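You operate a simulated robot arm through the tools that you are given. There is no shell and no other tool. Be economical: measure what you need, move in short steps, check, and stop when the job is done.

Carry out the task below with a simulated robot arm. There is one attempt and no reset: what you move stays moved.

TASK
Put the blue edge guard from the top of the steel counter on top of the flange there.

It is judged by the outcome, as a careful person would: the job done as asked, and still so three seconds after it is handed in. It fails if anything else is knocked over, pushed out of place, dropped, spilled or broken.

THE ROBOT
A 6-joint arm with a two-finger parallel gripper, fixed in place. Base frame: the origin is at the foot of the arm, x ahead of it, y to its left, z up; the work surface is at about z = 0.84. Readings come in m, rad, newtons and seconds.
With the tool pointing down near the work surface it reaches from about 0.26 to 0.68 m from the base axis. Its first joint turns from -1.152 to 1.152 rad. Payload 2.9 kg.
Tool frame: the origin (TCP) lies between the finger pads and is the grasp point; the fingertips stand 0.03 m ahead of it; z points along the fingers, y is the line along which they close. The gripper opens to 0.11 m. The fingers are 0.02 m wide and 0.01 m thick; the gripper's body (0.048 by 0.112 m) begins 0.055 m behind the TCP.
Orientation is told as [roll, pitch, yaw] about the base's x, y, z axes, in that order, counted from this pose: with the fingers straight down and closing along the base's y, the tool's x points along the base's -x, its y along +y and its z along -z.

THE INTERFACE
- The arm moves only by the tool apply_moves. Its argument "steps" is one flat list of numbers, 6 for each row, row after row: the shift along the tool's x, y, z in m, then the turn, a rotation vector about the tool's x, y, z in degrees. In form: [x, y, z, rx, ry, rz, x, y, z, rx, ry, rz, ...]. A call has 1 to 20 rows; each row shifts and turns the commanded pose from where the row before left it, along the tool's axes as they then stand. "claw" is the opening, from 0 (shut) to 1 (fully open), set as the call begins (left out, the last holds). Each row takes 0.2 s and may step no farther than 0.05 m and 0.15 rad from the row before; otherwise, or with a gripper value out of range, the whole call is refused. Where a pose cannot be reached the arm comes as near as it can. A force on the tool above 40 N (or 10 N above the force at the start of the call, whichever is more), or a blocked arm, ends the call early, and 0.2 s more pass. The fingers move at their own pace (about 0.108 m/s each) and stop on an object; they squeeze with about 25 N. The grip force told is the motor's: it shows also when the fingers shut on nothing. Time passes only in rows, and 0.2 s behind the last, so rows that do not move let the fingers close. It gives the time, the measured TCP pose, the force on the tool (base axes), the opening and the grip force at its end, in the units of the frame above (readings bear some noise).
- Cameras (640 x 400 px; columns grow to the right, rows downward): "scene" is fixed at [0.0761, 0.4273, 1.4028]; the picture's right is [-0.78, -0.62, 0.00], its down [-0.24, 0.30, -0.92] and it looks along [0.57, -0.72, -0.39] (base axes); focal length 326 px, centre (320, 200). "wrist" rides on the gripper at [-0.036, 0, -0.057] in the tool frame; the picture's right is [0.00, -1.00, 0.00], its down [0.97, 0.00, -0.24] and it looks along [0.24, 0.00, 0.97] (tool axes); focal length 218 px, centre (320, 200). There is no depth. A picture from a camera that has moved, and an enlarged one, comes with that camera's place and axes in the base frame and with its lens.
- grab_frame(camera): a new picture of that camera. It takes no simulated time.
- close_up(camera, box): a new picture of the part [left, top, right, bottom] of that camera's present view, enlarged. It takes no simulated time.
- sign_off(): hands the job in; it is judged then, once.

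Work in short steps. Places have to be worked out from the pictures, the camera data and where the tool is seen: move nearer, look again, correct. Check each grasp and each placing, and mend what went wrong. You have 90 turns and 38 pictures in all, those below and enlarged ones among them. Open the gripper and draw the arm clear of the work before you hand the job in, unless the task says otherwise; then end with one line.

The tools are called as a command line: name --argument value ..., lists and objects as JSON in quotes. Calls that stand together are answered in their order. apply_moves: Moves the arm, as the interface text tells. Its arguments: {"type":"object","properties":{"steps":{"type":"array"},"claw":{"type":"number"}},"required":["steps"]} The other tools are called the same way: grab_frame (camera) takes a picture; close_up (camera, box) takes an enlarged picture of a part of a camera's view; sign_off () hands the job in.

At the start:

```text
time_s: 0.0
position: [0.4234, -0.1489, 1.1186]
tcp_rot: [-0.001, 0.0, 0.0]
force: [0.1, 0.1, -0.1]
finger_gap: 0.1099
finger_force: 0.0
```

scene: 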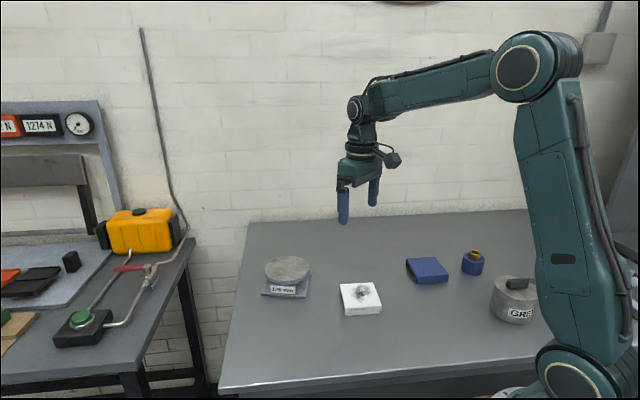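
wrist: 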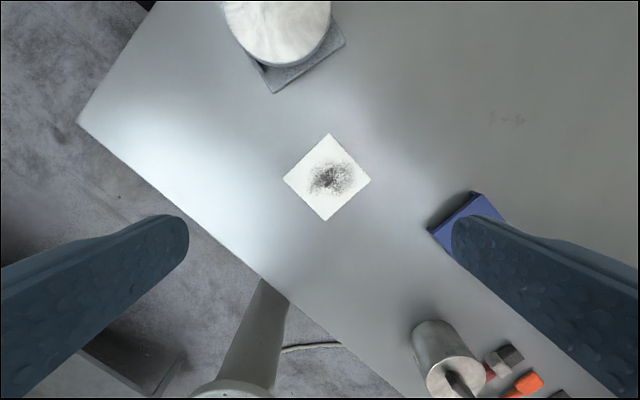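

I start with a closer look at the objects on the counter to identify the edge guard and the flange.

close_up --camera "scene" --box '[230, 230, 390, 330]'

close_up --camera "scene" --box '[390, 230, 550, 330]'

```text
4.00 times, centred on (310, 280) of scene
camera zoom: at [0.0761, 0.4273, 1.4028], right [-0.78, -0.62, 0.0], down [-0.24, 0.3, -0.92], along [0.57, -0.72, -0.39], focal length 1305 px, centre (360, -120)
```

zoom: 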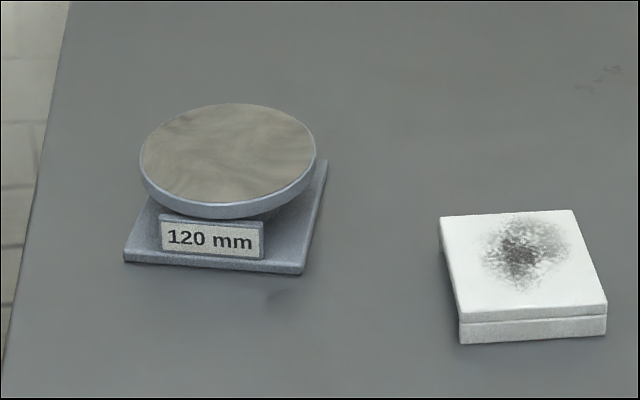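

```text
4.00 times, centred on (470, 280) of scene
camera zoom: at [0.0761, 0.4273, 1.4028], right [-0.78, -0.62, 0.0], down [-0.24, 0.3, -0.92], along [0.57, -0.72, -0.39], focal length 1305 px, centre (-280, -120)
```

zoom: 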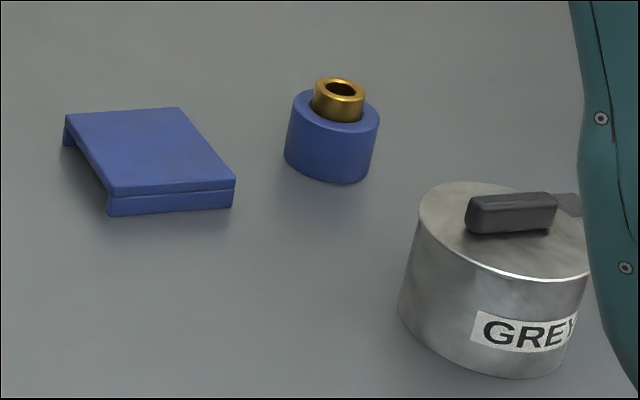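

The blue edge guard is a channel about 9 cm square and 2 cm high. It sits near (0.323, -0.373), turned about 43°, with legs on the camera-near and far sides. The flange is the 120 mm disc near (0.61, -0.11). I move above the guard, staying high, and turn the gripper to close across the legs.

apply_moves --steps '[0.0168, -0.0373, 0.0167, 0, 0, 0, 0.0168, -0.0373, 0.0167, 0, 0, 0, 0.0168, -0.0373, 0.0167, 0, 0, 0, 0.0168, -0.0373, 0.0167, 0, 0, 0, 0.0168, -0.0373, 0.0167, 0, 0, 0, 0.0168, -0.0373, 0.0167, 0, 0, 0, 0, 0, 0, 0, 0, -7.17, 0, 0, 0, 0, 0, -7.17, 0, 0, 0, 0, 0, -7.17, 0, 0, 0, 0, 0, -7.17, 0, 0, 0, 0, 0, -7.17, 0, 0, 0, 0, 0, -7.17]' --claw 1

grab_frame --camera "wrist"

grab_frame --camera "scene"

```text
time_s: 2.6
position: [0.3241, -0.372, 1.0187]
tcp_rot: [0.001, 0.0, 0.754]
force: [-0.7, 0.3, 0.5]
finger_gap: 0.1102
finger_force: 0.0
```

```text
33 pictures are left
camera wrist: at [0.3498, -0.3471, 1.0759], right [0.68, -0.73, 0.0], down [-0.71, -0.66, 0.24], along [-0.18, -0.16, -0.97], focal length 218 px, centre (320, 200)
```

wrist: 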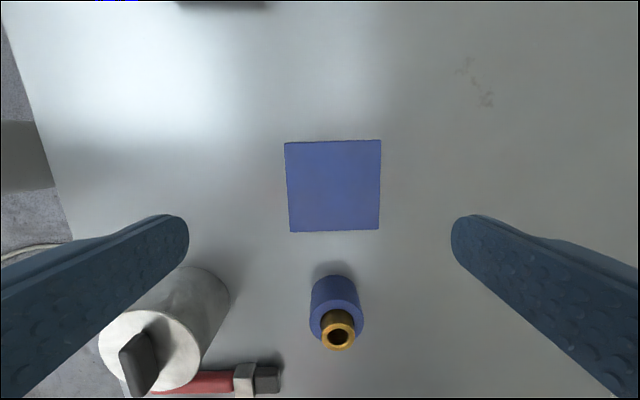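

```text
32 pictures are left
```

scene: 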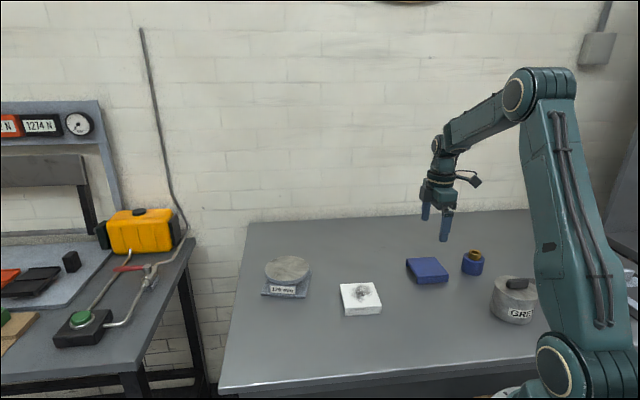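

The guard's top is about 9.3 cm wide. Its centre is offset from the TCP by about (+0.005, -0.0137) in the tool frame, with about 2° of yaw left to correct. I correct these, descend part way and check again.

apply_moves --steps '[0.005, -0.0137, 0.01, 0, 0, 0, 0, 0, 0.02, 0, 0, -2.2, 0, 0, 0.03, 0, 0, 0, 0, 0, 0.028, 0, 0, 0, 0, 0, 0, 0, 0, 0]'

grab_frame --camera "wrist"

close_up --camera "scene" --box '[370, 190, 530, 290]'

```text
time_s: 3.8
position: [0.3271, -0.3861, 0.9284]
tcp_rot: [-0.001, 0.0, 0.788]
force: [-0.3, 1.3, 0.4]
finger_gap: 0.11
finger_force: 0.0
```

```text
31 pictures are left
camera wrist: at [0.3533, -0.3593, 0.9868], right [0.71, -0.7, 0.0], down [-0.68, -0.69, 0.24], along [-0.17, -0.17, -0.97], focal length 218 px, centre (320, 200)
```

wrist: 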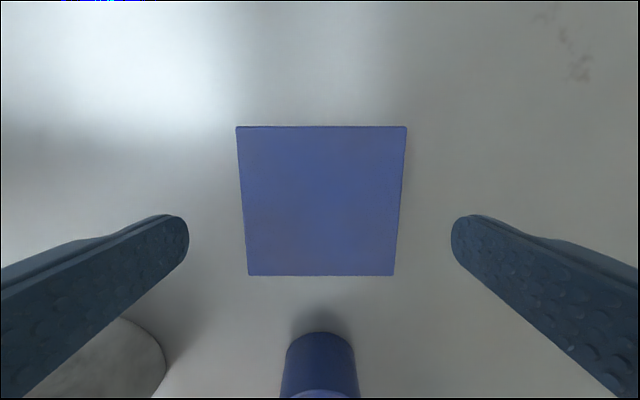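

```text
4.00 times, centred on (450, 240) of scene
camera zoom: at [0.0761, 0.4273, 1.4028], right [-0.78, -0.62, 0.0], down [-0.24, 0.3, -0.92], along [0.57, -0.72, -0.39], focal length 1305 px, centre (-200, 40)
```

zoom: 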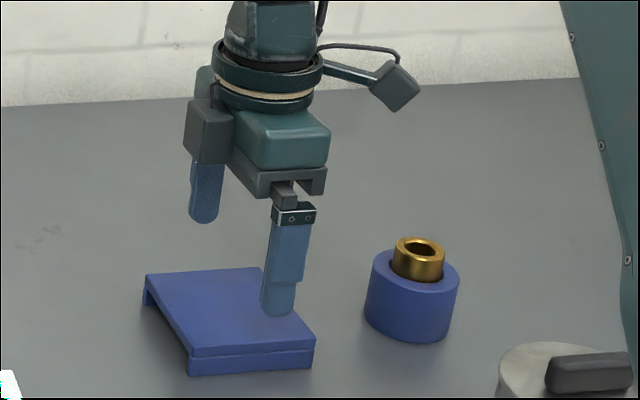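

The guard is now centred and aligned. I descend to a TCP height of about 0.877, with the fingertips just above the counter, then close.

apply_moves --steps '[0, -0.0007, 0.018, 0, 0, 0, 0, 0, 0.018, 0, 0, 0, 0, 0, 0.015, 0, 0, 0, 0, 0, 0, 0, 0, 0]'

close_up --camera "scene" --box '[370, 210, 530, 310]'

grab_frame --camera "wrist"

```text
time_s: 4.8
position: [0.3302, -0.3866, 0.8792]
tcp_rot: [-0.001, 0.0, 0.789]
force: [0.3, -0.4, -0.3]
finger_gap: 0.11
finger_force: 0.1
```

```text
4.00 times, centred on (450, 260) of scene
camera zoom: at [0.0761, 0.4273, 1.4028], right [-0.78, -0.62, 0.0], down [-0.24, 0.3, -0.92], along [0.57, -0.72, -0.39], focal length 1305 px, centre (-200, -40)
```

zoom: 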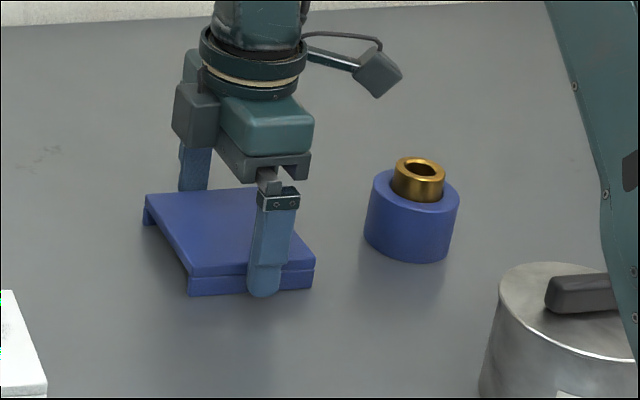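

```text
28 pictures are left
camera wrist: at [0.3561, -0.3598, 0.9366], right [0.71, -0.7, 0.0], down [-0.68, -0.69, 0.24], along [-0.17, -0.17, -0.97], focal length 218 px, centre (320, 200)
```

wrist: 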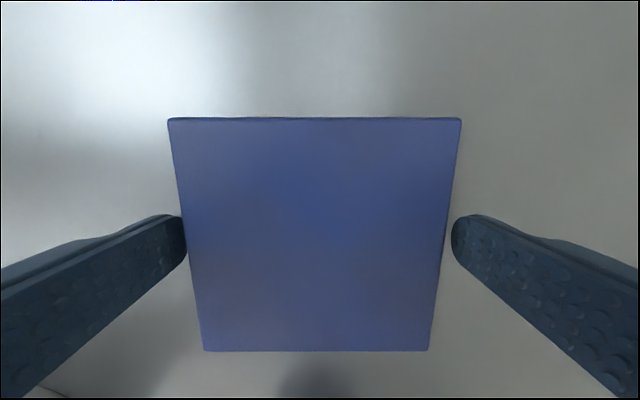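

The fingers straddle the guard, though it sits about 2–3 mm off centre. I nudge across to centre it, then close.

apply_moves --steps '[0.003, 0.002, 0.001, 0, 0, 0, 0, 0, 0, 0, 0, 0]'

apply_moves --steps '[0, 0, 0, 0, 0, 0, 0, 0, 0, 0, 0, 0, 0, 0, 0, 0, 0, 0]' --claw 0

grab_frame --camera "wrist"

```text
time_s: 5.4
position: [0.3262, -0.3869, 0.8777]
tcp_rot: [0.0, 0.0, 0.787]
force: [0.4, -0.3, 1.0]
finger_gap: 0.1099
finger_force: 0.0
```

```text
time_s: 6.2
position: [0.327, -0.3873, 0.8772]
tcp_rot: [-0.001, 0.0, 0.789]
force: [0.1, -0.8, -0.2]
finger_gap: 0.0912
finger_force: 25.3
```

```text
27 pictures are left
camera wrist: at [0.3524, -0.3608, 0.9355], right [0.71, -0.7, 0.0], down [-0.68, -0.69, 0.24], along [-0.17, -0.17, -0.97], focal length 218 px, centre (320, 200)
```

wrist: 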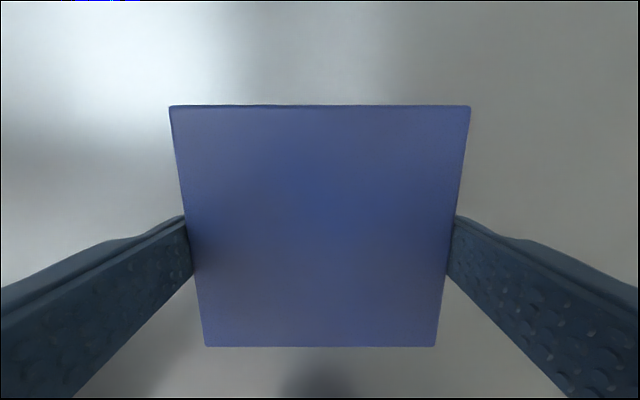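

The grip is firm at a 0.091 m gap with 25 N. I lift straight up, then carry it part way toward the flange at a safe height.

apply_moves --steps '[0, 0, -0.02, 0, 0, 0, 0, 0, -0.03, 0, 0, 0, 0, 0, -0.04, 0, 0, 0, 0, 0, -0.04, 0, 0, 0, 0, 0, -0.03, 0, 0, 0, -0.03, 0, 0, 0, 0, 0, -0.04, 0, 0, 0, 0, 0, -0.04, 0, 0, 0, 0, 0, -0.04, 0, 0, 0, 0, 0, -0.04, 0, 0, 0, 0, 0, -0.03, 0, 0, 0, 0, 0, -0.02, 0, 0, 0, 0, 0, 0, 0, 0, 0, 0, 0]'

grab_frame --camera "wrist"

grab_frame --camera "scene"

```text
time_s: 9.0
position: [0.4942, -0.2158, 1.037]
tcp_rot: [0.0, 0.0, 0.79]
force: [0.1, -0.5, -1.5]
finger_gap: 0.0914
finger_force: 25.3
```

```text
26 pictures are left
camera wrist: at [0.5213, -0.1899, 1.0944], right [0.71, -0.7, 0.0], down [-0.68, -0.69, 0.24], along [-0.17, -0.17, -0.97], focal length 218 px, centre (320, 200)
```

wrist: 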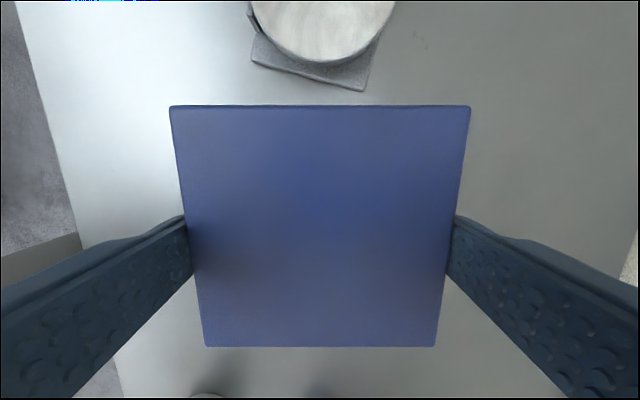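

```text
25 pictures are left
```

scene: 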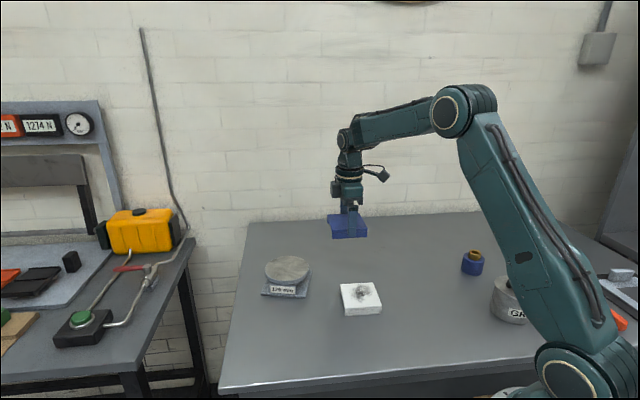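

The guard is held securely. Both views together put the flange's top centre near (0.611, -0.100) at z≈0.885. I move over it and descend to about 3 cm above contact.

apply_moves --steps '[-0.03, 0, 0, 0, 0, 0, -0.04, 0, 0, 0, 0, 0, -0.04, 0, 0, 0, 0, 0, -0.03, 0, 0, 0, 0, 0, -0.0245, -0.0012, 0, 0, 0, 0, 0, 0, 0.03, 0, 0, 0, 0, 0, 0.03, 0, 0, 0, 0, 0, 0.02, 0, 0, 0, 0, 0, 0, 0, 0, 0, 0, 0, 0, 0, 0, 0]'

close_up --camera "scene" --box '[207, 220, 367, 320]'

grab_frame --camera "wrist"

```text
time_s: 11.2
position: [0.6104, -0.1004, 0.9589]
tcp_rot: [0.001, 0.0, 0.789]
force: [-0.1, -0.3, -0.7]
finger_gap: 0.0912
finger_force: 25.2
```

```text
4.00 times, centred on (287, 270) of scene
camera zoom: at [0.0761, 0.4273, 1.4028], right [-0.78, -0.62, 0.0], down [-0.24, 0.3, -0.92], along [0.57, -0.72, -0.39], focal length 1305 px, centre (452, -80)
```

zoom: 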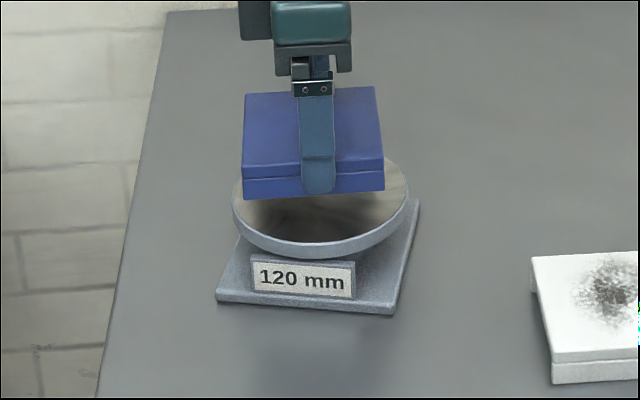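

```text
23 pictures are left
camera wrist: at [0.6365, -0.074, 1.0159], right [0.71, -0.7, 0.0], down [-0.68, -0.69, 0.24], along [-0.17, -0.17, -0.97], focal length 218 px, centre (320, 200)
```

wrist: 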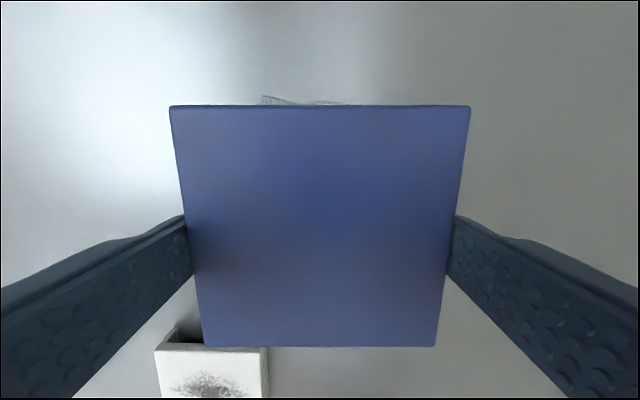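

The guard is over the disc, about 2–3 mm left of centre in the scene view. I correct that and descend to just above contact.

apply_moves --steps '[0.0025, 0, 0.008, 0, 0, 0, 0, 0, 0.01, 0, 0, 0, 0, 0, 0.008, 0, 0, 0, 0, 0, 0, 0, 0, 0]'

close_up --camera "scene" --box '[207, 220, 367, 320]'

```text
time_s: 12.2
position: [0.6088, -0.1029, 0.9317]
tcp_rot: [-0.001, 0.0, 0.789]
force: [0.1, 0.6, -0.5]
finger_gap: 0.0913
finger_force: 24.8
```

```text
4.00 times, centred on (287, 270) of scene
camera zoom: at [0.0761, 0.4273, 1.4028], right [-0.78, -0.62, 0.0], down [-0.24, 0.3, -0.92], along [0.57, -0.72, -0.39], focal length 1305 px, centre (452, -80)
```

zoom: 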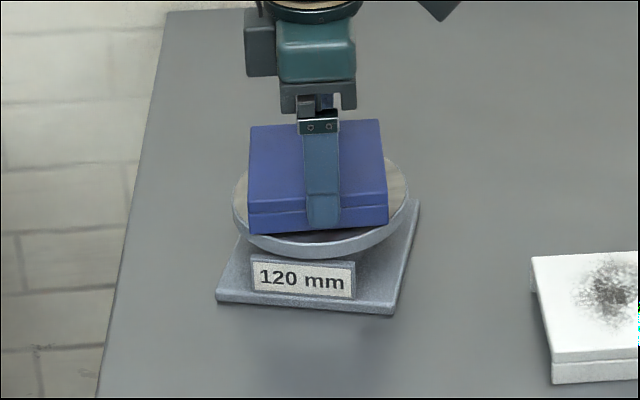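

The bottom of the guard is about 1 cm above the disc, and it looks slightly toward the camera side. I shift 4 mm away from the camera and lower slowly in small steps, watching the force.

apply_moves --steps '[0, -0.004, 0.002, 0, 0, 0, 0, 0, 0.002, 0, 0, 0, 0, 0, 0.002, 0, 0, 0, 0, 0, 0, 0, 0, 0]'

close_up --camera "scene" --box '[247, 245, 327, 295]'

```text
time_s: 13.2
position: [0.6132, -0.1057, 0.9279]
tcp_rot: [-0.003, -0.001, 0.789]
force: [-3.3, 0.6, 17.7]
finger_gap: 0.0914
finger_force: 24.7
```

```text
8.00 times, centred on (287, 270) of scene
camera zoom: at [0.0756, 0.4273, 1.4028], right [-0.78, -0.62, 0.0], down [-0.24, 0.3, -0.92], along [0.57, -0.72, -0.39], focal length 2610 px, centre (584, -360)
```

zoom: 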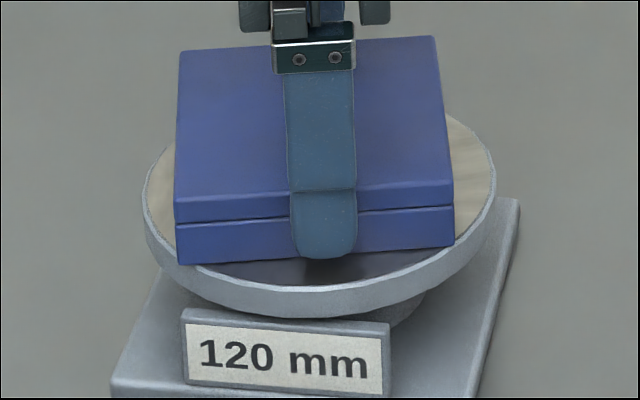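

Contact is at z≈0.928 with 17.7 N. The guard sits about 4–5 mm too far from the camera and 1.5 mm left. I lift slightly, recentre and lower again gently.

apply_moves --steps '[0, 0, -0.006, 0, 0, 0, 0.0015, 0.0045, 0, 0, 0, 0, 0, 0, 0.002, 0, 0, 0, 0, 0, 0.002, 0, 0, 0, 0, 0, 0, 0, 0, 0]'

close_up --camera "scene" --box '[247, 245, 327, 295]'

```text
time_s: 14.4
position: [0.6088, -0.104, 0.9285]
tcp_rot: [0.0, 0.001, 0.791]
force: [0.5, -0.2, 0.0]
finger_gap: 0.0913
finger_force: 25.0
```

```text
8.00 times, centred on (287, 270) of scene
camera zoom: at [0.0761, 0.4273, 1.4028], right [-0.78, -0.62, 0.0], down [-0.24, 0.3, -0.92], along [0.57, -0.72, -0.39], focal length 2610 px, centre (584, -360)
```

zoom: 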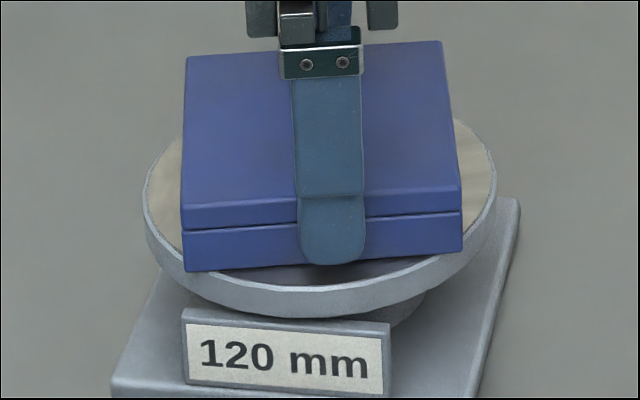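

It is now centred on the flange and hovering about a millimetre or less above it. I lower 1 mm at a time to contact.

apply_moves --steps '[0, 0, 0.001, 0, 0, 0, 0, 0, 0, 0, 0, 0]'

```text
time_s: 15.0
position: [0.6087, -0.1039, 0.9275]
tcp_rot: [0.0, 0.0, 0.789]
force: [0.7, 0.1, 2.2]
finger_gap: 0.0912
finger_force: 24.9
```

The force has begun to rise (2.2 N), so it is just touching. One more half millimetre, then I open the gripper.

apply_moves --steps '[0, 0, 0.0006, 0, 0, 0, 0, 0, 0, 0, 0, 0]'

apply_moves --steps '[0, 0, 0, 0, 0, 0, 0, 0, 0, 0, 0, 0]' --claw 1

close_up --camera "scene" --box '[247, 245, 327, 295]'

grab_frame --camera "wrist"

```text
time_s: 15.6
position: [0.6083, -0.1035, 0.9278]
tcp_rot: [-0.003, -0.001, 0.788]
force: [-1.6, -1.3, 7.5]
finger_gap: 0.0911
finger_force: 25.2
```

```text
time_s: 16.2
position: [0.6083, -0.1019, 0.9266]
tcp_rot: [0.0, 0.001, 0.791]
force: [0.1, -0.3, 0.1]
finger_gap: 0.1097
finger_force: 0.1
```

```text
8.00 times, centred on (287, 270) of scene
camera zoom: at [0.0761, 0.4273, 1.4028], right [-0.78, -0.62, 0.0], down [-0.24, 0.3, -0.92], along [0.57, -0.72, -0.39], focal length 2610 px, centre (584, -360)
```

zoom: 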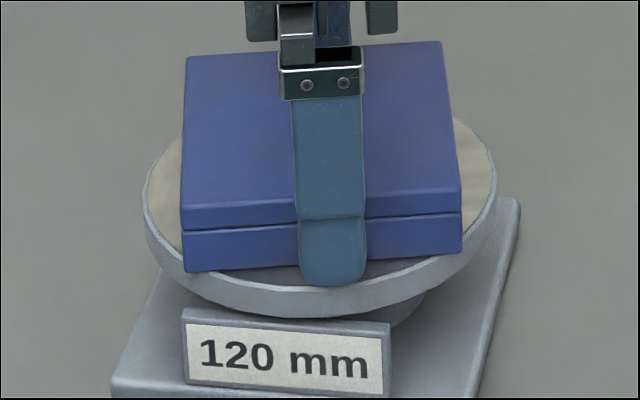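

```text
18 pictures are left
camera wrist: at [0.6344, -0.0767, 0.9843], right [0.71, -0.7, 0.0], down [-0.68, -0.69, 0.24], along [-0.17, -0.17, -0.97], focal length 218 px, centre (320, 200)
```

wrist: 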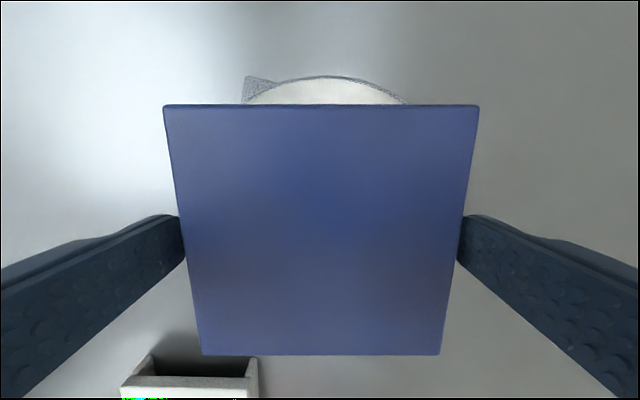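

The guard did not move on release and both fingers are clear of it. I draw straight up and back, then check.

apply_moves --steps '[0, 0, -0.01, 0, 0, 0, 0, 0, -0.02, 0, 0, 0, 0, 0, -0.03, 0, 0, 0, 0, 0, -0.04, 0, 0, 0, 0, 0, -0.04, 0, 0, 0, 0.04, 0, -0.01, 0, 0, 0, 0.04, 0, 0, 0, 0, 0, 0.04, 0, 0, 0, 0, 0, 0, 0, 0, 0, 0, 0, 0, 0, 0, 0, 0, 0]'

grab_frame --camera "scene"

grab_frame --camera "wrist"

close_up --camera "scene" --box '[247, 245, 327, 295]'

```text
time_s: 18.4
position: [0.5263, -0.1885, 1.0755]
tcp_rot: [0.0, 0.0, 0.788]
force: [-0.7, 0.8, -0.7]
finger_gap: 0.1102
finger_force: 0.0
```

```text
17 pictures are left
```

scene: 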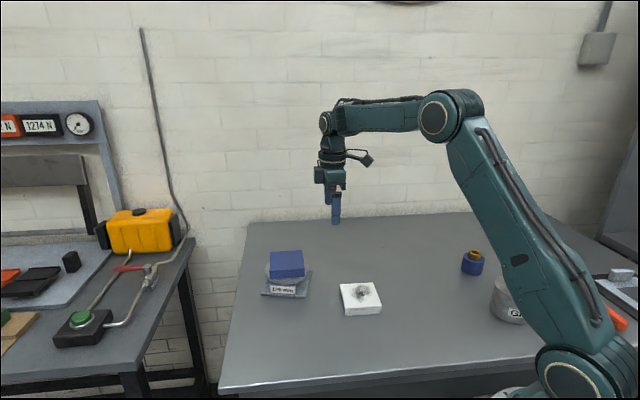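

```text
16 pictures are left
camera wrist: at [0.5525, -0.1614, 1.1335], right [0.71, -0.7, 0.0], down [-0.68, -0.69, 0.24], along [-0.17, -0.17, -0.97], focal length 218 px, centre (320, 200)
```

wrist: 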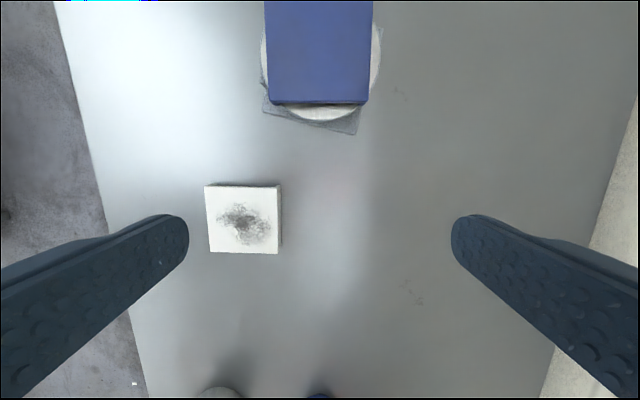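

```text
8.00 times, centred on (287, 270) of scene
camera zoom: at [0.0761, 0.4273, 1.4028], right [-0.78, -0.62, 0.0], down [-0.24, 0.3, -0.92], along [0.57, -0.72, -0.39], focal length 2610 px, centre (584, -360)
```

zoom: 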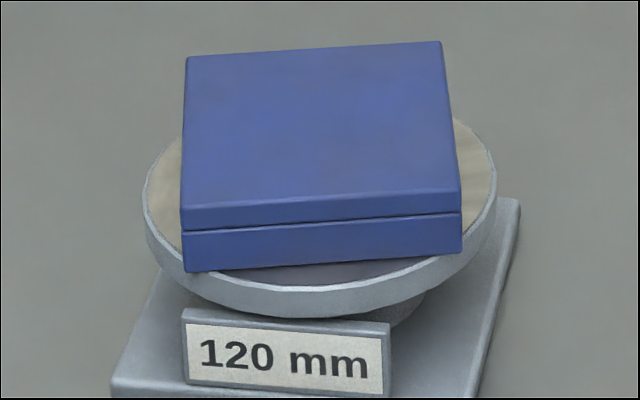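

The guard rests level and centred on the flange, nothing else has moved, and the open gripper is clear. I hand the job in.

sign_off

```text
The job is handed in.
```

The blue edge guard is resting level and centred on top of the flange (the disc marked 120 mm); nothing else looked disturbed, and the arm was clear with its gripper open when I handed the job in.
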